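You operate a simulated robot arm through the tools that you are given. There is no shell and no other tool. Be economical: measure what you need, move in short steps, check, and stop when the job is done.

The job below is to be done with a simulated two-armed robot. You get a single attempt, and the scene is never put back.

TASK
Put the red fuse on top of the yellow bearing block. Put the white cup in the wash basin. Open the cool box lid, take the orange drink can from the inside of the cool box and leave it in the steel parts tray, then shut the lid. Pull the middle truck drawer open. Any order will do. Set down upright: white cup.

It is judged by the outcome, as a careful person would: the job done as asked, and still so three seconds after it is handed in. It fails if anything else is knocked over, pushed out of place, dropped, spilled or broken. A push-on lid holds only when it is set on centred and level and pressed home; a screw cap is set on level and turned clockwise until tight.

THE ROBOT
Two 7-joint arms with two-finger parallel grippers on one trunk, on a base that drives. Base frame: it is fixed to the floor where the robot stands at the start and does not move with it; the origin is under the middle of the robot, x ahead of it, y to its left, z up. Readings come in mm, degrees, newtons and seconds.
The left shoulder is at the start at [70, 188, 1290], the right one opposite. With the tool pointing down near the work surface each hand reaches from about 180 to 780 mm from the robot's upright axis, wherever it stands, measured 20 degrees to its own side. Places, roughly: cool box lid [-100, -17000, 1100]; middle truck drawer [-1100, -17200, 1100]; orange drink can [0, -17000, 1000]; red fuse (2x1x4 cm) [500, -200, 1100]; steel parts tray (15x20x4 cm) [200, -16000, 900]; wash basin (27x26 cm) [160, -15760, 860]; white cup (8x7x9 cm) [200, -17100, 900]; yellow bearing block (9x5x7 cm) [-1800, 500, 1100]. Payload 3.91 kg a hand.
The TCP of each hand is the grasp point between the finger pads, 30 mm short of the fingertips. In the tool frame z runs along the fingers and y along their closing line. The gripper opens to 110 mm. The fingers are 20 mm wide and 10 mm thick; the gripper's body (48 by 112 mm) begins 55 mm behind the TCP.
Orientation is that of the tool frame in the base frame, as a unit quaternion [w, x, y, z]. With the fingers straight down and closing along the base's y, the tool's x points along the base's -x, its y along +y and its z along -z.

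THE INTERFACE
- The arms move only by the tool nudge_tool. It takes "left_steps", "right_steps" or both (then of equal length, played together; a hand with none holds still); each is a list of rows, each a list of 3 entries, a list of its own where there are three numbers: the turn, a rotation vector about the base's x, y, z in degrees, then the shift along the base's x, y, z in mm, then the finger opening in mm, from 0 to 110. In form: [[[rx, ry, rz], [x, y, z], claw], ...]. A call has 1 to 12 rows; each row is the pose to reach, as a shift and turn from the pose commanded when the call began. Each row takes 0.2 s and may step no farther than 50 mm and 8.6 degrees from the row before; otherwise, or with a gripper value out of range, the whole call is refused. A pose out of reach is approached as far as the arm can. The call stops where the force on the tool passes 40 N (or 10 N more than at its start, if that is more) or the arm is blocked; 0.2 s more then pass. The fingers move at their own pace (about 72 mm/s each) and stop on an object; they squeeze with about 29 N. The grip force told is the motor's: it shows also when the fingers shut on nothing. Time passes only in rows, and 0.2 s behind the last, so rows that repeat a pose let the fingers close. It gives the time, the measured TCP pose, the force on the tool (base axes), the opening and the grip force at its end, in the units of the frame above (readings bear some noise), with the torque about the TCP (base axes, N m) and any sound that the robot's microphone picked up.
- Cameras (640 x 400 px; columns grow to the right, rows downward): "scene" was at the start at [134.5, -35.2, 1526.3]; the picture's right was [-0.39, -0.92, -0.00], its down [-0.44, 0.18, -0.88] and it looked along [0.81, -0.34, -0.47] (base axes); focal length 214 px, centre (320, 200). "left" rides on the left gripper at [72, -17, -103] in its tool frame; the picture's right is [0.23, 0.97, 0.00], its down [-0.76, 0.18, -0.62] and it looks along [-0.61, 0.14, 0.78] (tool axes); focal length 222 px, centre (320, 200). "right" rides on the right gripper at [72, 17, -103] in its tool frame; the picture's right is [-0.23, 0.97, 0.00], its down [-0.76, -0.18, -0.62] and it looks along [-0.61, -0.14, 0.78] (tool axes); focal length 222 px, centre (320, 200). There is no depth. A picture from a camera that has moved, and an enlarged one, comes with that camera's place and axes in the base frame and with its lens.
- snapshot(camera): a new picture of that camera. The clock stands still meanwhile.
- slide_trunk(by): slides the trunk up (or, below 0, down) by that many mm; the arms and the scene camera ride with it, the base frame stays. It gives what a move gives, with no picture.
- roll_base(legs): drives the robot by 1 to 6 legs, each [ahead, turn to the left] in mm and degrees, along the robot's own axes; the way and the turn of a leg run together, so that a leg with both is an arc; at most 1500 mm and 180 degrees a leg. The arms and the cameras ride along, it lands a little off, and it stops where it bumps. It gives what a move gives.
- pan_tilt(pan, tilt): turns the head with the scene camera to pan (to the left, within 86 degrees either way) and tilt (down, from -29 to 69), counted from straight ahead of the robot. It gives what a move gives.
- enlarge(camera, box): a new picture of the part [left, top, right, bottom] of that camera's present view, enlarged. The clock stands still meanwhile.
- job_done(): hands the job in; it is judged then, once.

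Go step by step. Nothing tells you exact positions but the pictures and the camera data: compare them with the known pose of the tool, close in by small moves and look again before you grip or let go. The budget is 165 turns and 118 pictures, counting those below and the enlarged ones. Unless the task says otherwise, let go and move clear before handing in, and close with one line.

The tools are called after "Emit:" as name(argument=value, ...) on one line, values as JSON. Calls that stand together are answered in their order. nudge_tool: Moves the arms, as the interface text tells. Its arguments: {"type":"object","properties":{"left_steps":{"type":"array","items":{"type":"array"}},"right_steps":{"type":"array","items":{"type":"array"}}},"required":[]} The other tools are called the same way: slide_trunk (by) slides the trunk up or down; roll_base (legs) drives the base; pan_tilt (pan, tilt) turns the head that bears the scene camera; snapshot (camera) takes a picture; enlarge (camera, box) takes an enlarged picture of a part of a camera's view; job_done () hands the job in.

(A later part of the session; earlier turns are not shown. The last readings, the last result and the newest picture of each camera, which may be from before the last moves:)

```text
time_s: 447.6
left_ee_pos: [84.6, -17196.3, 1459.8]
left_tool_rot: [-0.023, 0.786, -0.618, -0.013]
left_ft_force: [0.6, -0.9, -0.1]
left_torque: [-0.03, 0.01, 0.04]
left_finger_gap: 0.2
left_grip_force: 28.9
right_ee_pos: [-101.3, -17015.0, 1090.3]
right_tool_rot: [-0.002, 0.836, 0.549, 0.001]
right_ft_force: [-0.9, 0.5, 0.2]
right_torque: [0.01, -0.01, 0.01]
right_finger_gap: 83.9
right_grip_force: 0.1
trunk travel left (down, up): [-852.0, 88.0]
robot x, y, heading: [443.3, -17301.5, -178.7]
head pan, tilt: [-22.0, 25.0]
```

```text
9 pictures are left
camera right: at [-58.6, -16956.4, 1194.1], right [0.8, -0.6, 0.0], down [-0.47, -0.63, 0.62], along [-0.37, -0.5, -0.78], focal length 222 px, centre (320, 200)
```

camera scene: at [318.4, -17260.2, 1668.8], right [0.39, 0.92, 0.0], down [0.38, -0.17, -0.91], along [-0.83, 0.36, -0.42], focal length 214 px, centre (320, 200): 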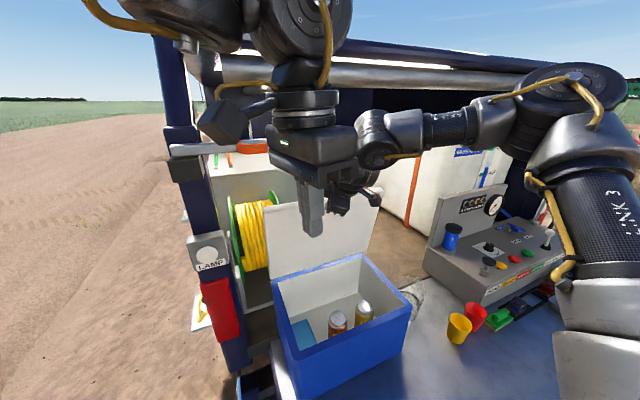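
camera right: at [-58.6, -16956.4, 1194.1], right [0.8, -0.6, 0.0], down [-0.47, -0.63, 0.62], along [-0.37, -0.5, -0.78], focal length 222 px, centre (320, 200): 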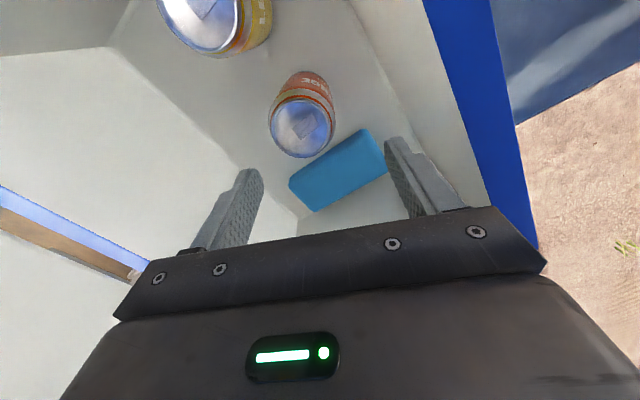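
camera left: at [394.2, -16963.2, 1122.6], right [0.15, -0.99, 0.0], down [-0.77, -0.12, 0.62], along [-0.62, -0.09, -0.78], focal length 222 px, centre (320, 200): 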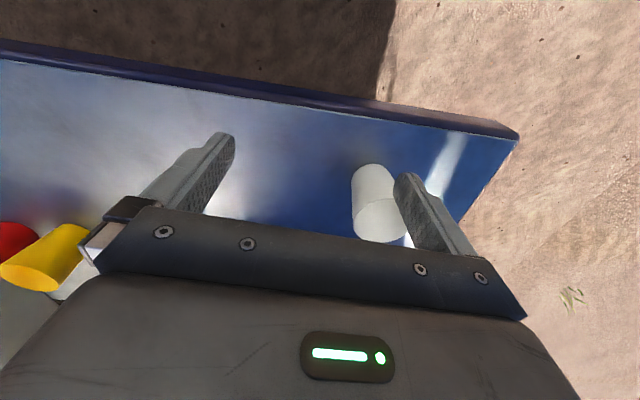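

From both views the can's top is at about [-117,-17008,990]. I'll trim the base and lower the open hand around it.

Emit:
roll_base(legs=[[0, -0.8], [19, 0]])

Emit:
slide_trunk(by=-70)

Emit:
snapshot(camera="right")

```text
time_s: 448.8
left_ee_pos: [74.2, -17189.5, 1462.0]
left_tool_rot: [-0.022, 0.781, -0.624, -0.014]
left_ft_force: [2.1, 0.0, 0.3]
left_torque: [0.01, 0.03, 0.03]
left_finger_gap: 0.0
left_grip_force: 28.5
right_ee_pos: [-112.2, -17006.1, 1093.6]
right_tool_rot: [-0.003, 0.841, 0.542, 0.0]
right_ft_force: [-0.2, 0.5, -0.2]
right_torque: [-0.01, 0.03, 0.01]
right_finger_gap: 84.0
right_grip_force: 0.1
trunk travel left (down, up): [-852.0, 88.0]
robot x, y, heading: [423.9, -17297.4, -179.5]
head pan, tilt: [-22.0, 25.0]
```

```text
time_s: 449.8
left_ee_pos: [67.4, -17191.0, 1390.5]
left_tool_rot: [-0.024, 0.781, -0.624, -0.013]
left_ft_force: [-0.4, -0.2, -0.5]
left_torque: [0.02, 0.03, -0.04]
left_finger_gap: 0.0
left_grip_force: 29.3
right_ee_pos: [-115.3, -17007.8, 1021.7]
right_tool_rot: [-0.002, 0.841, 0.541, 0.001]
right_ft_force: [-0.2, 0.2, -0.2]
right_torque: [-0.04, 0.0, -0.03]
right_finger_gap: 84.1
right_grip_force: 0.0
trunk travel left (down, up): [-782.0, 158.0]
robot x, y, heading: [422.3, -17302.7, -179.7]
head pan, tilt: [-22.0, 25.0]
```

```text
8 pictures are left
camera right: at [-72.8, -16949.3, 1124.1], right [0.79, -0.61, 0.0], down [-0.48, -0.62, 0.62], along [-0.38, -0.49, -0.78], focal length 222 px, centre (320, 200)
```

right: 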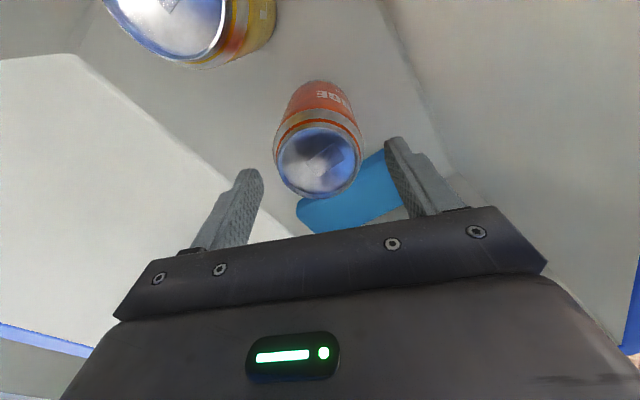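

The can is centred under the hand. I'll lower and grip it.

Emit:
slide_trunk(by=-57)

Emit:
nudge_tool(right_steps=[[[0, 0, 0], [0, 0, 0], 70], [[0, 0, 0], [0, 0, 0], 55], [[0, 0, 0], [0, 0, 0], 45], [[0, 0, 0], [0, 0, 0], 45], [[0, 0, 0], [0, 0, 0], 45]])

Emit:
slide_trunk(by=212)

```text
time_s: 450.8
left_ee_pos: [66.9, -17190.4, 1332.9]
left_tool_rot: [-0.023, 0.781, -0.624, -0.012]
left_ft_force: [0.7, -0.1, -0.1]
left_torque: [-0.02, 0.0, -0.02]
left_finger_gap: 0.0
left_grip_force: 28.9
right_ee_pos: [-116.6, -17007.0, 962.8]
right_tool_rot: [-0.001, 0.841, 0.541, 0.001]
right_ft_force: [-0.4, 0.2, -0.4]
right_torque: [0.03, -0.03, -0.01]
right_finger_gap: 83.9
right_grip_force: 0.1
trunk travel left (down, up): [-725.0, 215.0]
robot x, y, heading: [416.7, -17298.3, -179.6]
head pan, tilt: [-22.0, 25.0]
```

```text
time_s: 452.0
left_ee_pos: [68.2, -17191.5, 1333.1]
left_tool_rot: [-0.023, 0.781, -0.624, -0.013]
left_ft_force: [-0.1, 0.3, 0.7]
left_torque: [-0.02, -0.01, 0.01]
left_finger_gap: 0.0
left_grip_force: 29.1
right_ee_pos: [-115.6, -17008.6, 963.9]
right_tool_rot: [-0.002, 0.84, 0.542, 0.001]
right_ft_force: [-2.6, 1.6, 2.5]
right_torque: [0.04, -0.05, 0.01]
right_finger_gap: 65.0
right_grip_force: 28.7
trunk travel left (down, up): [-725.0, 215.0]
robot x, y, heading: [424.1, -17295.5, -179.5]
head pan, tilt: [-22.0, 25.0]
```

```text
time_s: 454.3
left_ee_pos: [67.1, -17190.2, 1544.4]
left_tool_rot: [-0.023, 0.781, -0.624, -0.013]
left_ft_force: [0.1, -1.4, 1.1]
left_torque: [0.0, -0.01, 0.02]
left_finger_gap: 0.0
left_grip_force: 29.1
right_ee_pos: [-116.9, -17005.8, 1175.2]
right_tool_rot: [-0.002, 0.84, 0.542, 0.001]
right_ft_force: [-0.7, 0.2, -4.3]
right_torque: [-0.01, -0.01, 0.0]
right_finger_gap: 65.2
right_grip_force: 28.8
trunk travel left (down, up): [-937.0, 3.0]
robot x, y, heading: [422.7, -17294.3, -179.4]
head pan, tilt: [-22.0, 25.0]
```

The can is held. I'll lift it a bit more with the arm to clear the rim safely, then back away from the box.

Emit:
nudge_tool(right_steps=[[[0, 0, 0], [0, 0, 15], 45], [[0, 0, 0], [5, 0, 30], 45], [[0, 0, 0], [5, 0, 40], 45], [[0, 0, 0], [5, 0, 40], 45]])

Emit:
roll_base(legs=[[-500, 0], [0, -90.6], [990, 0], [0, 90]])

```text
time_s: 455.3
left_ee_pos: [65.6, -17190.7, 1545.5]
left_tool_rot: [-0.024, 0.782, -0.623, -0.013]
left_ft_force: [-0.4, 0.7, 0.0]
left_torque: [0.04, 0.0, 0.01]
left_finger_gap: 0.0
left_grip_force: 29.2
right_ee_pos: [-111.3, -17006.6, 1214.4]
right_tool_rot: [-0.001, 0.841, 0.541, 0.002]
right_ft_force: [0.1, 0.2, -3.5]
right_torque: [-0.02, -0.01, 0.0]
right_finger_gap: 65.2
right_grip_force: 28.9
trunk travel left (down, up): [-937.0, 3.0]
robot x, y, heading: [420.8, -17302.2, -179.4]
head pan, tilt: [-22.0, 25.0]
```

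```text
time_s: 470.6
left_ee_pos: [559.5, -16182.5, 1544.5]
left_tool_rot: [-0.023, 0.776, -0.63, -0.013]
left_ft_force: [0.2, -0.2, -0.3]
left_torque: [0.0, 0.02, -0.03]
left_finger_gap: 0.2
left_grip_force: 28.4
right_ee_pos: [384.2, -15996.9, 1215.6]
right_tool_rot: [-0.001, 0.845, 0.535, 0.001]
right_ft_force: [0.1, 0.4, -2.7]
right_torque: [0.02, 0.01, -0.03]
right_finger_gap: 65.4
right_grip_force: 29.5
trunk travel left (down, up): [-937.0, 3.0]
robot x, y, heading: [915.9, -16294.2, 179.8]
head pan, tilt: [-22.0, 25.0]
```

The can is in front of the tray, whose centre is about [212,-16010]. I'll trim, roll forward over it and lower.

Emit:
roll_base(legs=[[0, 1.4], [165, 0]])

Emit:
slide_trunk(by=-190)

Emit:
snapshot(camera="scene")

```text
time_s: 472.4
left_ee_pos: [400.1, -16195.0, 1546.6]
left_tool_rot: [-0.023, 0.784, -0.62, -0.014]
left_ft_force: [-1.2, 0.0, 0.0]
left_torque: [0.01, 0.02, -0.04]
left_finger_gap: 0.0
left_grip_force: 28.9
right_ee_pos: [219.7, -16012.3, 1216.4]
right_tool_rot: [-0.003, 0.838, 0.546, 0.0]
right_ft_force: [0.8, -0.6, -3.9]
right_torque: [0.01, -0.03, 0.03]
right_finger_gap: 65.0
right_grip_force: 28.8
trunk travel left (down, up): [-937.0, 3.0]
robot x, y, heading: [753.9, -16301.2, -178.9]
head pan, tilt: [-22.0, 25.0]
```

```text
time_s: 474.5
left_ee_pos: [395.5, -16194.2, 1353.7]
left_tool_rot: [-0.024, 0.784, -0.621, -0.013]
left_ft_force: [-0.3, 1.0, 0.7]
left_torque: [0.02, 0.01, 0.0]
left_finger_gap: 0.0
left_grip_force: 29.2
right_ee_pos: [215.9, -16011.8, 1025.1]
right_tool_rot: [-0.001, 0.838, 0.546, 0.001]
right_ft_force: [1.1, 0.1, -3.6]
right_torque: [-0.03, 0.02, -0.01]
right_finger_gap: 65.1
right_grip_force: 28.7
trunk travel left (down, up): [-747.0, 193.0]
robot x, y, heading: [753.8, -16298.7, -178.7]
head pan, tilt: [-22.0, 25.0]
```

```text
7 pictures are left
camera scene: at [615.3, -16267.0, 1478.1], right [0.36, 0.93, 0.0], down [0.4, -0.15, -0.91], along [-0.85, 0.32, -0.42], focal length 214 px, centre (320, 200)
```

scene: 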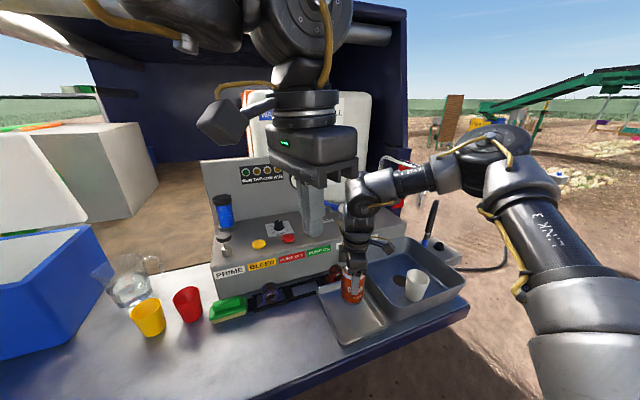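

The can will land inside the tray. Lowering in stages until contact.

Emit:
slide_trunk(by=-55)

Emit:
slide_trunk(by=-8)

Emit:
slide_trunk(by=-6)

```text
time_s: 475.4
left_ee_pos: [396.5, -16193.8, 1299.1]
left_tool_rot: [-0.024, 0.784, -0.621, -0.012]
left_ft_force: [0.9, -0.5, -0.7]
left_torque: [-0.02, -0.04, 0.0]
left_finger_gap: 0.2
left_grip_force: 29.0
right_ee_pos: [217.0, -16012.2, 969.7]
right_tool_rot: [-0.001, 0.838, 0.545, 0.002]
right_ft_force: [-0.3, -0.6, -2.9]
right_torque: [0.0, 0.02, 0.0]
right_finger_gap: 65.1
right_grip_force: 28.9
trunk travel left (down, up): [-692.0, 248.0]
robot x, y, heading: [751.4, -16297.9, -178.7]
head pan, tilt: [-22.0, 25.0]
```

```text
time_s: 476.0
left_ee_pos: [395.6, -16194.3, 1292.9]
left_tool_rot: [-0.023, 0.784, -0.621, -0.013]
left_ft_force: [0.7, 0.2, -0.7]
left_torque: [0.01, 0.02, -0.01]
left_finger_gap: 0.1
left_grip_force: 29.5
right_ee_pos: [215.0, -16012.8, 961.9]
right_tool_rot: [-0.001, 0.838, 0.546, 0.002]
right_ft_force: [-0.2, -0.4, -2.9]
right_torque: [-0.01, 0.02, -0.02]
right_finger_gap: 65.0
right_grip_force: 29.2
trunk travel left (down, up): [-684.0, 256.0]
robot x, y, heading: [747.6, -16296.9, -178.9]
head pan, tilt: [-22.0, 25.0]
```

```text
time_s: 476.6
left_ee_pos: [395.4, -16192.9, 1285.5]
left_tool_rot: [-0.024, 0.784, -0.62, -0.013]
left_ft_force: [0.5, 0.8, -0.6]
left_torque: [0.02, 0.01, -0.02]
left_finger_gap: 0.1
left_grip_force: 28.9
right_ee_pos: [215.3, -16012.5, 955.8]
right_tool_rot: [-0.001, 0.838, 0.546, 0.002]
right_ft_force: [0.3, -0.4, -2.9]
right_torque: [0.0, 0.0, 0.01]
right_finger_gap: 65.1
right_grip_force: 29.1
trunk travel left (down, up): [-678.0, 262.0]
robot x, y, heading: [753.7, -16302.9, -178.9]
head pan, tilt: [-22.0, 25.0]
```

Emit:
slide_trunk(by=-6)

Emit:
slide_trunk(by=-5)

Emit:
slide_trunk(by=-4)

```text
time_s: 477.1
left_ee_pos: [395.0, -16193.4, 1278.3]
left_tool_rot: [-0.023, 0.784, -0.62, -0.012]
left_ft_force: [-0.1, 0.2, 0.4]
left_torque: [0.0, 0.02, 0.03]
left_finger_gap: 0.0
left_grip_force: 29.2
right_ee_pos: [216.4, -16012.6, 950.6]
right_tool_rot: [-0.001, 0.838, 0.546, 0.002]
right_ft_force: [0.4, -0.3, -3.6]
right_torque: [0.01, -0.01, 0.02]
right_finger_gap: 65.2
right_grip_force: 29.2
trunk travel left (down, up): [-672.0, 268.0]
robot x, y, heading: [751.8, -16297.4, -178.9]
head pan, tilt: [-22.0, 25.0]
```

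```text
time_s: 477.7
left_ee_pos: [394.7, -16194.5, 1275.2]
left_tool_rot: [-0.022, 0.783, -0.621, -0.013]
left_ft_force: [-0.8, 0.0, 0.5]
left_torque: [0.0, 0.02, -0.01]
left_finger_gap: 0.1
left_grip_force: 28.6
right_ee_pos: [216.2, -16011.2, 943.8]
right_tool_rot: [-0.001, 0.838, 0.546, 0.002]
right_ft_force: [-0.6, -0.3, -3.2]
right_torque: [-0.03, 0.03, -0.01]
right_finger_gap: 64.8
right_grip_force: 28.7
trunk travel left (down, up): [-667.0, 273.0]
robot x, y, heading: [749.2, -16304.4, -179.2]
head pan, tilt: [-22.0, 25.0]
```

```text
time_s: 478.2
left_ee_pos: [399.1, -16194.1, 1271.3]
left_tool_rot: [-0.023, 0.784, -0.62, -0.014]
left_ft_force: [-0.1, 0.1, 0.3]
left_torque: [-0.03, -0.05, 0.01]
left_finger_gap: 0.2
left_grip_force: 29.1
right_ee_pos: [216.3, -16012.9, 944.4]
right_tool_rot: [-0.004, 0.838, 0.546, -0.001]
right_ft_force: [-2.0, 5.3, 25.5]
right_torque: [0.34, -0.36, 0.04]
right_finger_gap: 65.3
right_grip_force: 29.0
trunk travel left (down, up): [-663.0, 277.0]
robot x, y, heading: [750.2, -16303.6, -178.9]
head pan, tilt: [-22.0, 25.0]
```

The can has landed. I'll ease off, release and rise.

Emit:
slide_trunk(by=2.5)

Emit:
nudge_tool(right_steps=[[[0, 0, 0], [0, 0, 0], 72], [[0, 0, 0], [0, 0, 0], 82], [[0, 0, 0], [0, 0, 0], 92], [[0, 0, 0], [0, 0, 0], 100], [[0, 0, 0], [0, 0, 0], 100]])

Emit:
slide_trunk(by=250)

Emit:
roll_base(legs=[[-170, 0]])

Emit:
snapshot(camera="scene")

```text
time_s: 478.7
left_ee_pos: [396.4, -16195.3, 1273.1]
left_tool_rot: [-0.024, 0.784, -0.621, -0.014]
left_ft_force: [-0.1, -0.3, -0.4]
left_torque: [0.01, -0.01, 0.0]
left_finger_gap: 0.0
left_grip_force: 29.0
right_ee_pos: [216.2, -16012.7, 944.9]
right_tool_rot: [-0.003, 0.838, 0.546, 0.0]
right_ft_force: [-4.9, 4.5, 15.2]
right_torque: [0.16, 0.59, -0.09]
right_finger_gap: 65.2
right_grip_force: 28.9
trunk travel left (down, up): [-665.0, 275.0]
robot x, y, heading: [754.7, -16298.6, -178.9]
head pan, tilt: [-22.0, 25.0]
```

```text
time_s: 479.9
left_ee_pos: [395.6, -16194.4, 1273.7]
left_tool_rot: [-0.023, 0.783, -0.621, -0.013]
left_ft_force: [-0.8, -0.8, 0.5]
left_torque: [0.0, 0.0, 0.02]
left_finger_gap: 0.4
left_grip_force: 28.9
right_ee_pos: [216.5, -16012.4, 944.1]
right_tool_rot: [-0.002, 0.837, 0.547, 0.001]
right_ft_force: [0.3, 0.3, 0.7]
right_torque: [-0.01, 0.01, 0.01]
right_finger_gap: 100.2
right_grip_force: 0.1
trunk travel left (down, up): [-665.0, 275.0]
robot x, y, heading: [754.9, -16301.3, -179.0]
head pan, tilt: [-22.0, 25.0]
```

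```text
time_s: 482.5
left_ee_pos: [395.4, -16194.1, 1522.8]
left_tool_rot: [-0.023, 0.784, -0.621, -0.014]
left_ft_force: [0.9, -0.4, 1.1]
left_torque: [0.02, -0.04, -0.03]
left_finger_gap: 0.0
left_grip_force: 29.1
right_ee_pos: [215.8, -16012.1, 1194.8]
right_tool_rot: [-0.002, 0.838, 0.546, 0.002]
right_ft_force: [-0.1, 0.0, -1.2]
right_torque: [-0.05, -0.02, 0.01]
right_finger_gap: 100.2
right_grip_force: 0.1
trunk travel left (down, up): [-915.0, 25.0]
robot x, y, heading: [751.5, -16299.7, -178.9]
head pan, tilt: [-22.0, 25.0]
```

```text
time_s: 483.9
left_ee_pos: [560.3, -16191.7, 1522.1]
left_tool_rot: [-0.024, 0.784, -0.62, -0.012]
left_ft_force: [-1.6, -0.5, -0.2]
left_torque: [0.03, 0.01, -0.01]
left_finger_gap: 0.0
left_grip_force: 29.2
right_ee_pos: [379.3, -16009.9, 1193.2]
right_tool_rot: [-0.001, 0.838, 0.546, 0.002]
right_ft_force: [0.7, -0.1, -0.7]
right_torque: [0.02, 0.0, 0.02]
right_finger_gap: 100.1
right_grip_force: 0.1
trunk travel left (down, up): [-915.0, 25.0]
robot x, y, heading: [916.2, -16295.5, -178.7]
head pan, tilt: [-22.0, 25.0]
```

```text
6 pictures are left
camera scene: at [778.9, -16264.4, 1646.2], right [0.36, 0.93, 0.0], down [0.4, -0.15, -0.91], along [-0.85, 0.32, -0.42], focal length 214 px, centre (320, 200)
```

scene: 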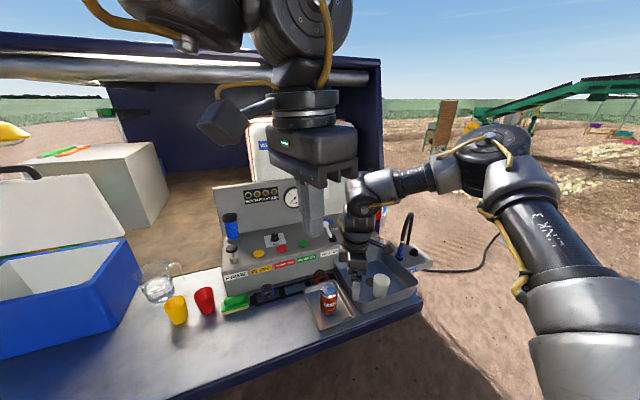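

The can stands in the steel tray. Now to shut the lid: I'll pitch the right hand forward again and raise it here in free space, so I can reach over the lid's bar and draw it forward and down.

Emit:
nudge_tool(right_steps=[[[0, 7, 0], [0, 0, 20], 60], [[0, 14, 0], [0, 0, 40], 20], [[0, 21, 0], [0, 0, 60], 0], [[0, 28, 0], [0, 0, 80], 0], [[0, 35, 0], [0, 0, 105], 0], [[0, 42, 0], [0, 0, 130], 0], [[0, 42, 0], [0, 0, 160], 0], [[0, 42, 0], [0, 0, 190], 0], [[0, 42, 0], [0, 0, 220], 0], [[0, 42, 0], [0, 0, 245], 0], [[0, 42, 0], [0, 0, 245], 0]])

Emit:
slide_trunk(by=25)

```text
time_s: 486.3
left_ee_pos: [562.5, -16191.9, 1523.0]
left_tool_rot: [-0.023, 0.784, -0.62, -0.011]
left_ft_force: [-0.6, -0.3, 0.5]
left_torque: [-0.03, 0.01, 0.01]
left_finger_gap: 0.2
left_grip_force: 29.4
right_ee_pos: [382.2, -16010.3, 1438.2]
right_tool_rot: [-0.196, 0.783, 0.509, -0.299]
right_ft_force: [0.3, 0.7, 0.0]
right_torque: [-0.02, 0.01, -0.01]
right_finger_gap: 0.0
right_grip_force: 29.5
trunk travel left (down, up): [-915.0, 25.0]
robot x, y, heading: [916.0, -16292.9, -178.9]
head pan, tilt: [-22.0, 25.0]
```

```text
time_s: 487.1
left_ee_pos: [562.6, -16191.8, 1547.9]
left_tool_rot: [-0.023, 0.784, -0.62, -0.013]
left_ft_force: [-1.0, -0.2, -0.3]
left_torque: [-0.02, -0.01, -0.03]
left_finger_gap: 0.1
left_grip_force: 29.2
right_ee_pos: [381.6, -16011.0, 1463.1]
right_tool_rot: [-0.197, 0.783, 0.509, -0.299]
right_ft_force: [-0.2, 0.5, -0.1]
right_torque: [-0.01, -0.01, -0.02]
right_finger_gap: 0.0
right_grip_force: 28.9
trunk travel left (down, up): [-940.0, 0.0]
robot x, y, heading: [918.1, -16295.4, -178.6]
head pan, tilt: [-22.0, 25.0]
```

Emit:
nudge_tool(right_steps=[[[0, 0, 0], [-20, 0, 15], 0], [[0, 0, 0], [-40, 0, 30], 0], [[0, 0, 0], [-60, 0, 45], 0], [[0, 0, 0], [-80, 0, 55], 0], [[0, 0, 0], [-100, 0, 60], 0], [[0, 0, 0], [-125, 0, 60], 0], [[0, 0, 0], [-150, 0, 60], 0], [[0, 0, 0], [-150, 0, 60], 0]])

```text
time_s: 488.9
left_ee_pos: [564.4, -16191.4, 1548.7]
left_tool_rot: [-0.022, 0.785, -0.619, -0.013]
left_ft_force: [-0.4, -0.5, -0.4]
left_torque: [-0.02, 0.02, 0.0]
left_finger_gap: 0.0
left_grip_force: 28.5
right_ee_pos: [240.9, -16009.2, 1523.7]
right_tool_rot: [-0.197, 0.782, 0.509, -0.3]
right_ft_force: [0.7, -0.4, -0.7]
right_torque: [0.01, 0.03, 0.0]
right_finger_gap: 0.0
right_grip_force: 29.5
right hand out of reach, approached as far as the arm can: row 7, 8
trunk travel left (down, up): [-940.0, 0.0]
robot x, y, heading: [916.8, -16296.5, -178.8]
head pan, tilt: [-22.0, 25.0]
```

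The arm can reach far enough. The canopy is low, so I'll flatten the hand further (fingers closer to horizontal) to keep the wrist down, then drive back to the cool box and stop just short of the lid.

Emit:
nudge_tool(right_steps=[[[0, 6, 0], [0, 0, -5], 0], [[0, 12, 0], [0, 0, -10], 0], [[0, 18, 0], [0, 0, -20], 0], [[0, 25, 0], [0, 0, -30], 0], [[0, 25, 0], [0, 0, -30], 0]])

Emit:
roll_base(legs=[[0, 88.8], [1023, 0], [0, -90], [330, 0]])

Emit:
snapshot(camera="scene")

```text
time_s: 490.1
left_ee_pos: [562.5, -16191.3, 1547.7]
left_tool_rot: [-0.023, 0.784, -0.62, -0.013]
left_ft_force: [0.0, 0.0, 0.3]
left_torque: [0.01, -0.03, 0.02]
left_finger_gap: 0.0
left_grip_force: 29.2
right_ee_pos: [239.9, -16008.9, 1491.5]
right_tool_rot: [-0.303, 0.699, 0.454, -0.462]
right_ft_force: [-0.4, -0.6, 0.3]
right_torque: [0.0, -0.03, -0.02]
right_finger_gap: 0.1
right_grip_force: 29.3
trunk travel left (down, up): [-940.0, 0.0]
robot x, y, heading: [914.7, -16298.3, -178.9]
head pan, tilt: [-22.0, 25.0]
```

```text
time_s: 504.8
left_ee_pos: [241.8, -17218.2, 1550.1]
left_tool_rot: [-0.023, 0.779, -0.627, -0.014]
left_ft_force: [-0.1, 0.4, -0.4]
left_torque: [-0.02, 0.02, 0.0]
left_finger_gap: 0.1
left_grip_force: 29.0
right_ee_pos: [-77.6, -17031.5, 1494.5]
right_tool_rot: [-0.308, 0.702, 0.447, -0.46]
right_ft_force: [-0.9, 0.3, 0.0]
right_torque: [0.02, 0.0, -0.01]
right_finger_gap: 0.2
right_grip_force: 28.9
trunk travel left (down, up): [-940.0, 0.0]
robot x, y, heading: [593.0, -17326.8, -179.9]
head pan, tilt: [-22.0, 25.0]
```

```text
5 pictures are left
camera scene: at [460.8, -17294.5, 1671.9], right [0.37, 0.93, 0.0], down [0.39, -0.16, -0.91], along [-0.84, 0.34, -0.42], focal length 214 px, centre (320, 200)
```

scene: 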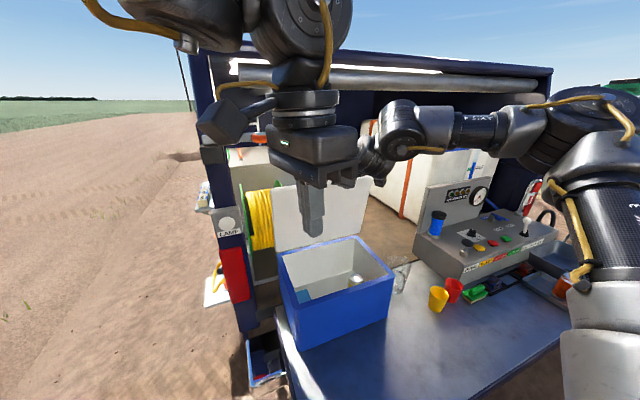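

The lid stands at about 74° with its bar near x −248, z 1434. I'll roll forward so the fingers pass over the bar, then press down on it and draw back.

Emit:
roll_base(legs=[[178, 0]])

Emit:
slide_trunk(by=-40)

Emit:
slide_trunk(by=-20)

```text
time_s: 506.0
left_ee_pos: [134.5, -17218.9, 1547.0]
left_tool_rot: [-0.024, 0.779, -0.626, -0.011]
left_ft_force: [0.8, 0.1, -0.2]
left_torque: [0.0, -0.02, 0.0]
left_finger_gap: 0.0
left_grip_force: 28.7
right_ee_pos: [-183.3, -17030.0, 1484.3]
right_tool_rot: [-0.304, 0.706, 0.454, -0.451]
right_ft_force: [-0.4, -0.1, -0.3]
right_torque: [0.0, 0.01, -0.05]
right_finger_gap: 0.1
right_grip_force: 28.6
trunk travel left (down, up): [-940.0, 0.0]
robot x, y, heading: [492.1, -17329.3, -179.6]
head pan, tilt: [-22.0, 25.0]
stopped in leg 1: the force on the tool passed its limit at 63 N (the readings are from after the stop); the commanded pose is now the measured one
```

```text
time_s: 506.8
left_ee_pos: [136.1, -17219.2, 1508.5]
left_tool_rot: [-0.024, 0.78, -0.626, -0.012]
left_ft_force: [-0.3, -0.8, -0.2]
left_torque: [0.0, -0.01, -0.01]
left_finger_gap: 0.1
left_grip_force: 28.9
right_ee_pos: [-179.9, -17031.0, 1444.8]
right_tool_rot: [-0.304, 0.706, 0.455, -0.45]
right_ft_force: [0.1, -0.5, 0.0]
right_torque: [-0.01, 0.0, 0.01]
right_finger_gap: 0.0
right_grip_force: 28.8
trunk travel left (down, up): [-900.0, 40.0]
robot x, y, heading: [491.9, -17330.2, -179.8]
head pan, tilt: [-22.0, 25.0]
```

```text
time_s: 507.5
left_ee_pos: [136.7, -17218.6, 1489.1]
left_tool_rot: [-0.024, 0.78, -0.626, -0.012]
left_ft_force: [-0.5, 0.0, 0.7]
left_torque: [-0.02, 0.01, -0.01]
left_finger_gap: 0.0
left_grip_force: 29.2
right_ee_pos: [-182.1, -17030.6, 1426.3]
right_tool_rot: [-0.305, 0.706, 0.454, -0.451]
right_ft_force: [0.2, 0.0, -0.2]
right_torque: [0.02, 0.04, 0.0]
right_finger_gap: 0.0
right_grip_force: 29.0
trunk travel left (down, up): [-880.0, 60.0]
robot x, y, heading: [492.6, -17330.4, -179.5]
head pan, tilt: [-22.0, 25.0]
```

The fingertips met the bar, which is higher than I reckoned. I'll raise the hand another 40 mm and go over it again.

Emit:
roll_base(legs=[[-30, 0]])

Emit:
slide_trunk(by=60)

Emit:
nudge_tool(right_steps=[[[0, 0, 0], [0, 0, 20], 0], [[0, 0, 0], [0, 0, 40], 0], [[0, 0, 0], [0, 0, 55], 0], [[0, 0, 0], [0, 0, 55], 0]])

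Emit:
roll_base(legs=[[95, 0]])

```text
time_s: 508.3
left_ee_pos: [157.1, -17219.8, 1484.1]
left_tool_rot: [-0.025, 0.779, -0.626, -0.01]
left_ft_force: [-0.7, -0.6, -1.0]
left_torque: [-0.01, -0.06, -0.05]
left_finger_gap: 0.0
left_grip_force: 28.7
right_ee_pos: [-159.6, -17031.1, 1420.7]
right_tool_rot: [-0.303, 0.707, 0.456, -0.449]
right_ft_force: [-1.6, 0.3, 0.0]
right_torque: [0.05, 0.0, 0.0]
right_finger_gap: 0.0
right_grip_force: 29.1
trunk travel left (down, up): [-880.0, 60.0]
robot x, y, heading: [515.9, -17331.2, -179.7]
head pan, tilt: [-22.0, 25.0]
```

```text
time_s: 509.3
left_ee_pos: [168.5, -17217.8, 1548.7]
left_tool_rot: [-0.023, 0.78, -0.626, -0.013]
left_ft_force: [-0.1, -0.7, 0.4]
left_torque: [0.03, 0.01, -0.01]
left_finger_gap: 0.0
left_grip_force: 29.3
right_ee_pos: [-149.4, -17031.9, 1486.9]
right_tool_rot: [-0.305, 0.705, 0.454, -0.451]
right_ft_force: [-0.3, -0.6, 0.3]
right_torque: [0.01, 0.0, -0.01]
right_finger_gap: 0.0
right_grip_force: 29.3
trunk travel left (down, up): [-940.0, 0.0]
robot x, y, heading: [525.2, -17326.9, -179.6]
head pan, tilt: [-22.0, 25.0]
```

```text
time_s: 509.8
left_ee_pos: [165.8, -17217.8, 1547.4]
left_tool_rot: [-0.023, 0.78, -0.626, -0.012]
left_ft_force: [0.0, -0.5, -0.6]
left_torque: [0.04, 0.04, 0.04]
left_finger_gap: 0.4
left_grip_force: 29.3
right_ee_pos: [-151.4, -17029.6, 1499.2]
right_tool_rot: [-0.301, 0.711, 0.462, -0.436]
right_ft_force: [-0.8, 0.7, -7.3]
right_torque: [0.06, -0.04, -0.02]
right_finger_gap: 0.1
right_grip_force: 29.1
trunk travel left (down, up): [-940.0, 0.0]
robot x, y, heading: [520.8, -17328.4, -179.9]
head pan, tilt: [-22.0, 25.0]
stopped in row 2 (right hand): the force on the tool passed its limit at 54 N (the readings are from after the stop); the commanded pose is now the measured one
```

```text
time_s: 510.6
left_ee_pos: [154.7, -17219.2, 1547.9]
left_tool_rot: [-0.023, 0.78, -0.626, -0.013]
left_ft_force: [0.1, 0.0, -0.5]
left_torque: [-0.04, 0.07, -0.02]
left_finger_gap: 0.0
left_grip_force: 28.9
right_ee_pos: [-159.5, -17029.4, 1494.8]
right_tool_rot: [-0.298, 0.712, 0.468, -0.431]
right_ft_force: [0.1, -0.6, -2.3]
right_torque: [0.0, -0.02, -0.06]
right_finger_gap: 0.0
right_grip_force: 29.1
trunk travel left (down, up): [-940.0, 0.0]
robot x, y, heading: [504.8, -17328.2, -179.9]
head pan, tilt: [-22.0, 25.0]
stopped in leg 1: the force on the tool passed its limit at 54 N (the readings are from after the stop); the commanded pose is now the measured one
```

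The wrist is touching the canopy, not the bar. I'll back off and make the fingers fully horizontal, which keeps the wrist low, then go over the bar.

Emit:
roll_base(legs=[[-60, 0]])

Emit:
nudge_tool(right_steps=[[[0, 7, 0], [0, 0, -5], 0], [[0, 14, 0], [0, 0, -10], 0], [[0, 21, 0], [0, 0, -15], 0], [[0, 25, 0], [0, 0, -20], 0], [[0, 25, 0], [0, 0, -20], 0]])

Emit:
roll_base(legs=[[150, 0]])

```text
time_s: 511.6
left_ee_pos: [195.6, -17219.2, 1543.4]
left_tool_rot: [-0.027, 0.78, -0.625, -0.007]
left_ft_force: [-1.7, 0.3, -0.1]
left_torque: [-0.01, -0.1, -0.01]
left_finger_gap: 0.3
left_grip_force: 29.3
right_ee_pos: [-118.4, -17030.5, 1485.5]
right_tool_rot: [-0.295, 0.715, 0.47, -0.426]
right_ft_force: [-0.8, -0.1, -0.5]
right_torque: [-0.02, 0.01, 0.0]
right_finger_gap: 0.1
right_grip_force: 28.9
trunk travel left (down, up): [-940.0, 0.0]
robot x, y, heading: [565.1, -17332.0, -180.0]
head pan, tilt: [-22.0, 25.0]
```

```text
time_s: 512.8
left_ee_pos: [212.0, -17218.5, 1547.5]
left_tool_rot: [-0.024, 0.78, -0.625, -0.012]
left_ft_force: [-0.2, -0.4, 0.2]
left_torque: [0.01, 0.01, -0.01]
left_finger_gap: 0.0
left_grip_force: 28.6
right_ee_pos: [-101.2, -17030.1, 1473.1]
right_tool_rot: [-0.393, 0.602, 0.391, -0.574]
right_ft_force: [-0.3, -0.2, 0.0]
right_torque: [0.04, -0.06, 0.0]
right_finger_gap: 0.0
right_grip_force: 28.5
trunk travel left (down, up): [-940.0, 0.0]
robot x, y, heading: [567.4, -17329.3, -179.7]
head pan, tilt: [-22.0, 25.0]
```

```text
time_s: 514.0
left_ee_pos: [95.6, -17218.4, 1545.1]
left_tool_rot: [-0.025, 0.781, -0.624, -0.01]
left_ft_force: [-0.3, 0.6, 0.1]
left_torque: [0.01, 0.02, -0.02]
left_finger_gap: 0.2
left_grip_force: 29.3
right_ee_pos: [-212.1, -17031.4, 1471.2]
right_tool_rot: [-0.392, 0.602, 0.39, -0.576]
right_ft_force: [-0.9, 0.3, -0.2]
right_torque: [-0.04, -0.01, 0.01]
right_finger_gap: 0.1
right_grip_force: 29.0
trunk travel left (down, up): [-940.0, 0.0]
robot x, y, heading: [452.7, -17333.6, -180.0]
head pan, tilt: [-22.0, 25.0]
stopped in leg 1: the force on the tool passed its limit at 204 N (the readings are from after the stop); the commanded pose is now the measured one
```

That met the bar head-on, so it's near z 1470. I'll back off, raise 45 mm with the flat hand, and go over.

Emit:
roll_base(legs=[[-50, 0]])

Emit:
nudge_tool(right_steps=[[[0, 0, 0], [0, 0, 15], 0], [[0, 0, 0], [0, 0, 30], 0], [[0, 0, 0], [0, 0, 45], 0], [[0, 0, 0], [0, 0, 45], 0]])

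Emit:
roll_base(legs=[[60, 0]])

Emit:
enlarge(camera="scene", box=[200, 60, 460, 320])

```text
time_s: 515.0
left_ee_pos: [133.6, -17218.9, 1541.7]
left_tool_rot: [-0.028, 0.782, -0.623, -0.006]
left_ft_force: [-1.8, 0.9, -0.4]
left_torque: [0.0, -0.1, 0.03]
left_finger_gap: 0.1
left_grip_force: 28.5
right_ee_pos: [-172.5, -17031.4, 1465.1]
right_tool_rot: [-0.389, 0.604, 0.395, -0.572]
right_ft_force: [-0.8, 0.0, 0.1]
right_torque: [0.03, 0.01, -0.01]
right_finger_gap: 0.2
right_grip_force: 29.2
trunk travel left (down, up): [-940.0, 0.0]
robot x, y, heading: [507.6, -17331.6, -179.9]
head pan, tilt: [-22.0, 25.0]
```

```text
time_s: 515.7
left_ee_pos: [149.1, -17219.6, 1546.7]
left_tool_rot: [-0.024, 0.781, -0.624, -0.01]
left_ft_force: [0.3, 0.2, 0.2]
left_torque: [0.02, 0.01, 0.04]
left_finger_gap: 0.0
left_grip_force: 29.5
right_ee_pos: [-156.7, -17033.3, 1503.2]
right_tool_rot: [-0.389, 0.604, 0.398, -0.57]
right_ft_force: [3.4, -0.1, -3.8]
right_torque: [0.03, 0.1, 0.02]
right_finger_gap: 0.0
right_grip_force: 28.8
trunk travel left (down, up): [-940.0, 0.0]
robot x, y, heading: [502.9, -17326.8, -179.8]
head pan, tilt: [-22.0, 25.0]
stopped in row 3 (right hand): the force on the tool passed its limit at 48 N (the readings are from after the stop); the commanded pose is now the measured one
```

```text
time_s: 516.5
left_ee_pos: [146.2, -17216.7, 1549.4]
left_tool_rot: [-0.022, 0.781, -0.624, -0.011]
left_ft_force: [-0.4, 0.4, -0.6]
left_torque: [-0.02, 0.04, -0.01]
left_finger_gap: 0.0
left_grip_force: 28.9
right_ee_pos: [-156.7, -17031.2, 1502.5]
right_tool_rot: [-0.388, 0.603, 0.401, -0.569]
right_ft_force: [29.9, 1.4, 3.0]
right_torque: [-0.06, 0.53, 0.14]
right_finger_gap: 0.0
right_grip_force: 29.2
trunk travel left (down, up): [-940.0, 0.0]
robot x, y, heading: [492.3, -17330.4, 179.6]
head pan, tilt: [-22.0, 25.0]
stopped in leg 1: the force on the tool passed its limit at 61 N (the readings are from after the stop); the commanded pose is now the measured one
```

```text
1.54 times, centred on (330, 190) of scene
camera zoom: at [368.7, -17292.7, 1672.7], right [0.38, 0.93, 0.0], down [0.38, -0.16, -0.91], along [-0.84, 0.34, -0.42], focal length 330 px, centre (305, 215)
```

zoom: 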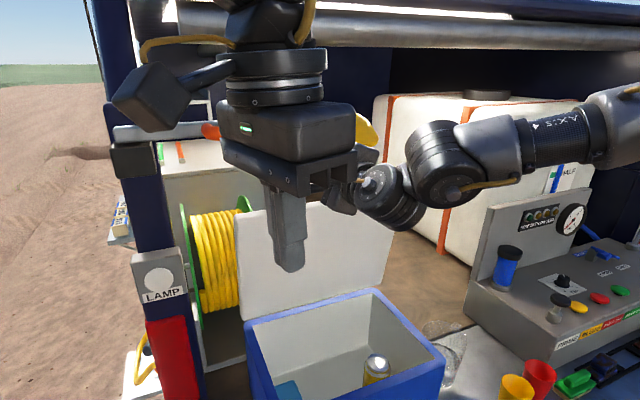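

I see now: a yellow work lamp hangs near [-225,-16973,1530], and that is what the hand kept touching. I'll stay well left of it, at y≈−17125, where only the lid's edge (z≈1398) must be cleared.

Emit:
roll_base(legs=[[-80, 0], [0, 8.4]])

Emit:
slide_trunk(by=-70)

```text
time_s: 518.2
left_ee_pos: [196.7, -17265.3, 1543.0]
left_tool_rot: [-0.024, 0.825, -0.565, -0.007]
left_ft_force: [-0.6, -0.1, 0.0]
left_torque: [0.0, -0.04, -0.02]
left_finger_gap: 0.0
left_grip_force: 29.2
right_ee_pos: [-129.9, -17126.3, 1493.2]
right_tool_rot: [0.344, -0.578, -0.444, 0.592]
right_ft_force: [-0.5, 0.0, 0.3]
right_torque: [0.03, 0.01, 0.0]
right_finger_gap: 0.0
right_grip_force: 28.9
trunk travel left (down, up): [-940.0, 0.0]
robot x, y, heading: [573.3, -17329.3, -171.7]
head pan, tilt: [-22.0, 25.0]
```

```text
time_s: 519.3
left_ee_pos: [204.1, -17271.7, 1476.2]
left_tool_rot: [-0.024, 0.824, -0.565, -0.012]
left_ft_force: [0.6, 0.3, 0.1]
left_torque: [0.03, 0.05, 0.0]
left_finger_gap: 0.0
left_grip_force: 28.7
right_ee_pos: [-122.1, -17133.1, 1429.5]
right_tool_rot: [0.345, -0.575, -0.445, 0.594]
right_ft_force: [0.6, 0.6, -0.1]
right_torque: [-0.01, -0.03, -0.03]
right_finger_gap: 0.0
right_grip_force: 29.6
trunk travel left (down, up): [-870.0, 70.0]
robot x, y, heading: [571.1, -17327.3, -171.6]
head pan, tilt: [-22.0, 25.0]
```

Before going in, I'll draw the left hand back so it stays clear of the truck's corner post.

Emit:
nudge_tool(left_steps=[[[0, 0, 0], [25, 0, 0], 0], [[0, 0, 0], [50, 5, 0], 0], [[0, 0, 0], [75, 10, 0], 0], [[0, 0, 0], [100, 15, 0], 0], [[0, 0, 0], [125, 20, 0], 0], [[0, 0, 0], [125, 20, 0], 0]])

Emit:
roll_base(legs=[[80, 0]])

```text
time_s: 520.7
left_ee_pos: [261.3, -17253.3, 1524.4]
left_tool_rot: [-0.039, 0.826, -0.562, -0.023]
left_ft_force: [0.7, -0.1, 0.0]
left_torque: [-0.02, -0.02, 0.0]
left_finger_gap: 0.0
left_grip_force: 29.1
left hand out of reach, approached as far as the arm can: row 1, 2, 3, 4, 5, 6
right_ee_pos: [-124.6, -17131.2, 1426.9]
right_tool_rot: [0.345, -0.576, -0.446, 0.592]
right_ft_force: [-0.8, -0.1, 0.1]
right_torque: [0.04, 0.0, -0.03]
right_finger_gap: 0.0
right_grip_force: 28.9
trunk travel left (down, up): [-870.0, 70.0]
robot x, y, heading: [572.3, -17324.3, -171.7]
head pan, tilt: [-22.0, 25.0]
```

```text
time_s: 521.7
left_ee_pos: [202.4, -17260.8, 1529.2]
left_tool_rot: [-0.033, 0.825, -0.564, -0.029]
left_ft_force: [1.7, 0.8, 0.5]
left_torque: [-0.06, 0.14, 0.01]
left_finger_gap: 0.1
left_grip_force: 29.6
right_ee_pos: [-185.2, -17139.2, 1436.4]
right_tool_rot: [0.346, -0.572, -0.444, 0.597]
right_ft_force: [0.3, -0.4, 1.3]
right_torque: [0.02, -0.05, -0.01]
right_finger_gap: 0.0
right_grip_force: 29.1
trunk travel left (down, up): [-870.0, 70.0]
robot x, y, heading: [493.2, -17340.1, -172.0]
head pan, tilt: [-22.0, 25.0]
```

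Emit:
roll_base(legs=[[75, 0]])

Emit:
nudge_tool(right_steps=[[[0, -7, 0], [0, 0, 0], 0], [[0, -14, 0], [0, 0, 0], 0], [[0, -21, 0], [0, 0, 0], 0], [[0, -28, 0], [0, 0, 0], 0], [[0, -35, 0], [0, 0, 0], 0]])

Emit:
slide_trunk(by=-20)

```text
time_s: 522.8
left_ee_pos: [129.1, -17272.2, 1530.5]
left_tool_rot: [-0.035, 0.823, -0.566, -0.032]
left_ft_force: [1.1, 0.3, 0.1]
left_torque: [0.0, 0.09, -0.01]
left_finger_gap: 0.0
left_grip_force: 29.1
right_ee_pos: [-262.1, -17150.6, 1435.4]
right_tool_rot: [0.348, -0.572, -0.442, 0.597]
right_ft_force: [0.4, -0.3, 0.6]
right_torque: [-0.02, -0.04, -0.01]
right_finger_gap: 0.0
right_grip_force: 29.0
trunk travel left (down, up): [-870.0, 70.0]
robot x, y, heading: [423.0, -17352.6, -172.1]
head pan, tilt: [-22.0, 25.0]
```

```text
time_s: 524.0
left_ee_pos: [117.2, -17274.7, 1529.0]
left_tool_rot: [-0.036, 0.824, -0.565, -0.028]
left_ft_force: [0.7, -0.3, 0.2]
left_torque: [-0.02, -0.03, 0.01]
left_finger_gap: 0.2
left_grip_force: 28.6
right_ee_pos: [-273.1, -17151.8, 1430.3]
right_tool_rot: [-0.196, 0.727, 0.527, -0.395]
right_ft_force: [0.0, 0.2, -0.1]
right_torque: [-0.02, 0.0, 0.01]
right_finger_gap: 0.2
right_grip_force: 29.3
trunk travel left (down, up): [-870.0, 70.0]
robot x, y, heading: [418.2, -17351.2, -172.0]
head pan, tilt: [-22.0, 25.0]
```

```text
time_s: 524.6
left_ee_pos: [127.0, -17273.6, 1512.4]
left_tool_rot: [-0.036, 0.823, -0.566, -0.031]
left_ft_force: [0.9, -0.5, 0.3]
left_torque: [0.04, 0.01, 0.01]
left_finger_gap: 0.3
left_grip_force: 29.0
right_ee_pos: [-263.0, -17151.8, 1419.0]
right_tool_rot: [-0.2, 0.724, 0.525, -0.4]
right_ft_force: [6.0, 6.9, 39.9]
right_torque: [0.28, -0.46, 0.06]
right_finger_gap: 0.0
right_grip_force: 29.2
trunk travel left (down, up): [-850.0, 90.0]
robot x, y, heading: [422.9, -17352.0, -171.9]
head pan, tilt: [-22.0, 25.0]
```

The fingers are hooked over the lid's top edge. Now I'll draw back with the base while coming down with the trunk.

Emit:
roll_base(legs=[[-40, 0]])

Emit:
slide_trunk(by=-20)

Emit:
roll_base(legs=[[-40, 0]])

Emit:
slide_trunk(by=-30)

```text
time_s: 525.3
left_ee_pos: [120.5, -17273.0, 1509.9]
left_tool_rot: [-0.039, 0.823, -0.566, -0.029]
left_ft_force: [0.1, -0.2, -0.4]
left_torque: [-0.04, -0.05, 0.03]
left_finger_gap: 0.0
left_grip_force: 28.6
right_ee_pos: [-269.6, -17151.3, 1421.6]
right_tool_rot: [-0.199, 0.723, 0.523, -0.405]
right_ft_force: [1.4, 0.0, 7.6]
right_torque: [0.05, -0.09, 0.02]
right_finger_gap: 0.0
right_grip_force: 28.7
trunk travel left (down, up): [-850.0, 90.0]
robot x, y, heading: [422.9, -17352.9, -172.0]
head pan, tilt: [-22.0, 25.0]
stopped in leg 1: the force on the tool passed its limit at 54 N (the readings are from after the stop); the commanded pose is now the measured one
```

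```text
time_s: 525.8
left_ee_pos: [123.0, -17272.6, 1499.4]
left_tool_rot: [-0.039, 0.823, -0.567, -0.03]
left_ft_force: [-0.9, -0.3, 0.0]
left_torque: [-0.01, 0.02, 0.0]
left_finger_gap: 0.0
left_grip_force: 28.7
right_ee_pos: [-268.2, -17151.1, 1420.5]
right_tool_rot: [-0.203, 0.72, 0.517, -0.415]
right_ft_force: [2.6, 1.4, 13.4]
right_torque: [0.04, -0.15, 0.06]
right_finger_gap: 0.0
right_grip_force: 29.2
trunk travel left (down, up): [-839.0, 101.0]
robot x, y, heading: [424.8, -17355.3, -171.7]
head pan, tilt: [-22.0, 25.0]
stopped: the force on the tool passed its limit at 46 N (the readings are from after the stop); the commanded pose is now the measured one
```

```text
time_s: 526.7
left_ee_pos: [154.2, -17265.7, 1498.2]
left_tool_rot: [-0.04, 0.823, -0.566, -0.027]
left_ft_force: [-1.0, 0.3, -0.4]
left_torque: [-0.02, -0.03, -0.01]
left_finger_gap: 0.0
left_grip_force: 29.3
right_ee_pos: [-237.8, -17142.8, 1414.6]
right_tool_rot: [-0.201, 0.723, 0.518, -0.411]
right_ft_force: [-0.5, 2.6, 6.7]
right_torque: [0.08, -0.08, 0.05]
right_finger_gap: 0.0
right_grip_force: 28.6
trunk travel left (down, up): [-839.0, 101.0]
robot x, y, heading: [461.4, -17344.3, -172.3]
head pan, tilt: [-22.0, 25.0]
```

```text
time_s: 527.2
left_ee_pos: [162.5, -17266.3, 1480.5]
left_tool_rot: [-0.039, 0.822, -0.568, -0.029]
left_ft_force: [-0.4, 0.2, 0.1]
left_torque: [-0.02, -0.02, -0.04]
left_finger_gap: 0.0
left_grip_force: 29.1
right_ee_pos: [-229.8, -17143.6, 1412.8]
right_tool_rot: [-0.208, 0.717, 0.512, -0.425]
right_ft_force: [4.5, 2.4, 21.6]
right_torque: [0.15, -0.29, -0.01]
right_finger_gap: 0.0
right_grip_force: 29.2
trunk travel left (down, up): [-821.0, 119.0]
robot x, y, heading: [465.1, -17346.1, -172.3]
head pan, tilt: [-22.0, 25.0]
stopped: the force on the tool passed its limit at 50 N (the readings are from after the stop); the commanded pose is now the measured one
```

The lid edge is moving with the hand. I'll continue drawing back and easing down.

Emit:
roll_base(legs=[[-60, 0]])

Emit:
slide_trunk(by=-25)

Emit:
roll_base(legs=[[-40, 0]])

Emit:
slide_trunk(by=-40)

```text
time_s: 528.1
left_ee_pos: [211.7, -17261.4, 1478.3]
left_tool_rot: [-0.043, 0.823, -0.566, -0.027]
left_ft_force: [0.1, -0.2, 1.0]
left_torque: [0.0, -0.06, -0.01]
left_finger_gap: 0.0
left_grip_force: 29.4
right_ee_pos: [-180.9, -17136.8, 1402.8]
right_tool_rot: [-0.205, 0.72, 0.515, -0.417]
right_ft_force: [-0.4, -0.5, 0.2]
right_torque: [0.01, -0.02, 0.0]
right_finger_gap: 0.1
right_grip_force: 28.5
trunk travel left (down, up): [-821.0, 119.0]
robot x, y, heading: [519.8, -17336.9, -172.4]
head pan, tilt: [-22.0, 25.0]
```

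```text
time_s: 528.9
left_ee_pos: [227.3, -17257.1, 1459.0]
left_tool_rot: [-0.038, 0.822, -0.567, -0.028]
left_ft_force: [-1.1, -0.1, 0.4]
left_torque: [0.0, 0.03, 0.02]
left_finger_gap: 0.0
left_grip_force: 29.3
right_ee_pos: [-165.8, -17134.4, 1387.7]
right_tool_rot: [-0.208, 0.718, 0.512, -0.424]
right_ft_force: [13.8, 7.3, 23.8]
right_torque: [0.26, -0.4, -0.02]
right_finger_gap: 0.1
right_grip_force: 29.1
trunk travel left (down, up): [-796.0, 144.0]
robot x, y, heading: [528.7, -17338.4, -172.2]
head pan, tilt: [-22.0, 25.0]
```

```text
time_s: 529.7
left_ee_pos: [251.3, -17254.0, 1454.2]
left_tool_rot: [-0.041, 0.823, -0.566, -0.027]
left_ft_force: [0.2, -0.1, -0.3]
left_torque: [0.02, -0.05, -0.02]
left_finger_gap: 0.1
left_grip_force: 28.8
right_ee_pos: [-140.7, -17130.9, 1377.7]
right_tool_rot: [-0.204, 0.721, 0.515, -0.417]
right_ft_force: [-0.1, -0.7, -0.1]
right_torque: [0.03, -0.02, 0.02]
right_finger_gap: 0.0
right_grip_force: 28.8
trunk travel left (down, up): [-796.0, 144.0]
robot x, y, heading: [558.9, -17332.1, -172.1]
head pan, tilt: [-22.0, 25.0]
```

```text
time_s: 530.3
left_ee_pos: [261.4, -17253.2, 1430.1]
left_tool_rot: [-0.04, 0.822, -0.568, -0.029]
left_ft_force: [-0.7, 0.6, 0.3]
left_torque: [0.0, -0.04, 0.0]
left_finger_gap: 0.3
left_grip_force: 28.8
right_ee_pos: [-130.8, -17130.5, 1366.7]
right_tool_rot: [-0.209, 0.716, 0.51, -0.429]
right_ft_force: [12.5, 4.8, 16.8]
right_torque: [0.18, -0.37, 0.0]
right_finger_gap: 0.1
right_grip_force: 29.5
trunk travel left (down, up): [-769.0, 171.0]
robot x, y, heading: [563.4, -17332.8, -172.0]
head pan, tilt: [-22.0, 25.0]
stopped: the force on the tool passed its limit at 47 N (the readings are from after the stop); the commanded pose is now the measured one
```

The lid is down to about 52°. I'll continue, mostly downward now.

Emit:
roll_base(legs=[[-35, 0]])

Emit:
slide_trunk(by=-45)

Emit:
roll_base(legs=[[-25, 0]])

Emit:
slide_trunk(by=-50)

Emit:
roll_base(legs=[[-15, 0]])

Emit:
slide_trunk(by=-50)

```text
time_s: 531.2
left_ee_pos: [286.3, -17249.1, 1426.7]
left_tool_rot: [-0.042, 0.822, -0.567, -0.027]
left_ft_force: [-0.8, -0.5, -0.4]
left_torque: [-0.01, -0.1, -0.04]
left_finger_gap: 0.0
left_grip_force: 29.2
right_ee_pos: [-105.6, -17128.1, 1357.1]
right_tool_rot: [-0.206, 0.718, 0.512, -0.424]
right_ft_force: [-0.2, 0.4, -0.1]
right_torque: [-0.01, -0.02, -0.03]
right_finger_gap: 0.1
right_grip_force: 28.5
trunk travel left (down, up): [-769.0, 171.0]
robot x, y, heading: [597.0, -17327.1, -172.0]
head pan, tilt: [-22.0, 25.0]
```

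```text
time_s: 532.0
left_ee_pos: [301.3, -17245.1, 1385.5]
left_tool_rot: [-0.037, 0.822, -0.567, -0.028]
left_ft_force: [0.6, 0.2, 0.2]
left_torque: [0.01, -0.03, -0.03]
left_finger_gap: 0.2
left_grip_force: 28.8
right_ee_pos: [-87.8, -17125.6, 1330.4]
right_tool_rot: [-0.209, 0.712, 0.509, -0.436]
right_ft_force: [30.0, 5.7, 29.2]
right_torque: [0.22, -0.73, -0.1]
right_finger_gap: 0.1
right_grip_force: 29.4
trunk travel left (down, up): [-723.0, 217.0]
robot x, y, heading: [599.2, -17326.3, -172.2]
head pan, tilt: [-22.0, 25.0]
stopped: the force on the tool passed its limit at 44 N (the readings are from after the stop); the commanded pose is now the measured one
```

```text
time_s: 532.9
left_ee_pos: [314.9, -17244.1, 1383.4]
left_tool_rot: [-0.04, 0.823, -0.566, -0.025]
left_ft_force: [0.5, 0.8, -0.9]
left_torque: [0.0, -0.01, 0.01]
left_finger_gap: 0.0
left_grip_force: 29.3
right_ee_pos: [-74.3, -17123.2, 1316.5]
right_tool_rot: [-0.206, 0.717, 0.512, -0.426]
right_ft_force: [-0.4, 0.6, -0.7]
right_torque: [-0.01, -0.02, -0.02]
right_finger_gap: 0.0
right_grip_force: 28.8
trunk travel left (down, up): [-723.0, 217.0]
robot x, y, heading: [622.2, -17322.3, -172.2]
head pan, tilt: [-22.0, 25.0]
```

```text
time_s: 533.5
left_ee_pos: [326.3, -17242.6, 1352.9]
left_tool_rot: [-0.037, 0.822, -0.568, -0.028]
left_ft_force: [-0.7, 0.8, -0.3]
left_torque: [0.0, -0.04, -0.01]
left_finger_gap: 0.3
left_grip_force: 28.8
right_ee_pos: [-62.0, -17124.4, 1300.4]
right_tool_rot: [-0.209, 0.711, 0.509, -0.438]
right_ft_force: [34.0, 4.0, 27.4]
right_torque: [0.16, -0.69, -0.16]
right_finger_gap: 0.0
right_grip_force: 28.9
trunk travel left (down, up): [-690.0, 250.0]
robot x, y, heading: [620.0, -17322.8, -172.4]
head pan, tilt: [-22.0, 25.0]
stopped: the force on the tool passed its limit at 47 N (the readings are from after the stop); the commanded pose is now the measured one
```

```text
time_s: 534.2
left_ee_pos: [334.7, -17244.6, 1350.9]
left_tool_rot: [-0.041, 0.822, -0.567, -0.027]
left_ft_force: [0.2, 1.0, 0.3]
left_torque: [0.02, 0.02, 0.0]
left_finger_gap: 0.0
left_grip_force: 28.9
right_ee_pos: [-54.9, -17123.2, 1291.0]
right_tool_rot: [-0.208, 0.714, 0.512, -0.43]
right_ft_force: [8.4, -5.2, 5.2]
right_torque: [0.0, -0.08, -0.07]
right_finger_gap: 0.0
right_grip_force: 28.8
trunk travel left (down, up): [-690.0, 250.0]
robot x, y, heading: [636.0, -17322.9, -172.2]
head pan, tilt: [-22.0, 25.0]
```

```text
time_s: 534.8
left_ee_pos: [341.3, -17240.7, 1325.2]
left_tool_rot: [-0.038, 0.822, -0.568, -0.029]
left_ft_force: [-0.3, -0.6, -0.3]
left_torque: [-0.03, -0.04, 0.02]
left_finger_gap: 0.0
left_grip_force: 28.9
right_ee_pos: [-45.4, -17124.9, 1274.9]
right_tool_rot: [-0.208, 0.708, 0.511, -0.441]
right_ft_force: [33.2, 0.8, 21.6]
right_torque: [0.15, -0.52, -0.26]
right_finger_gap: 0.0
right_grip_force: 28.9
trunk travel left (down, up): [-663.0, 277.0]
robot x, y, heading: [639.1, -17322.4, -172.5]
head pan, tilt: [-22.0, 25.0]
stopped: the force on the tool passed its limit at 47 N (the readings are from after the stop); the commanded pose is now the measured one
```

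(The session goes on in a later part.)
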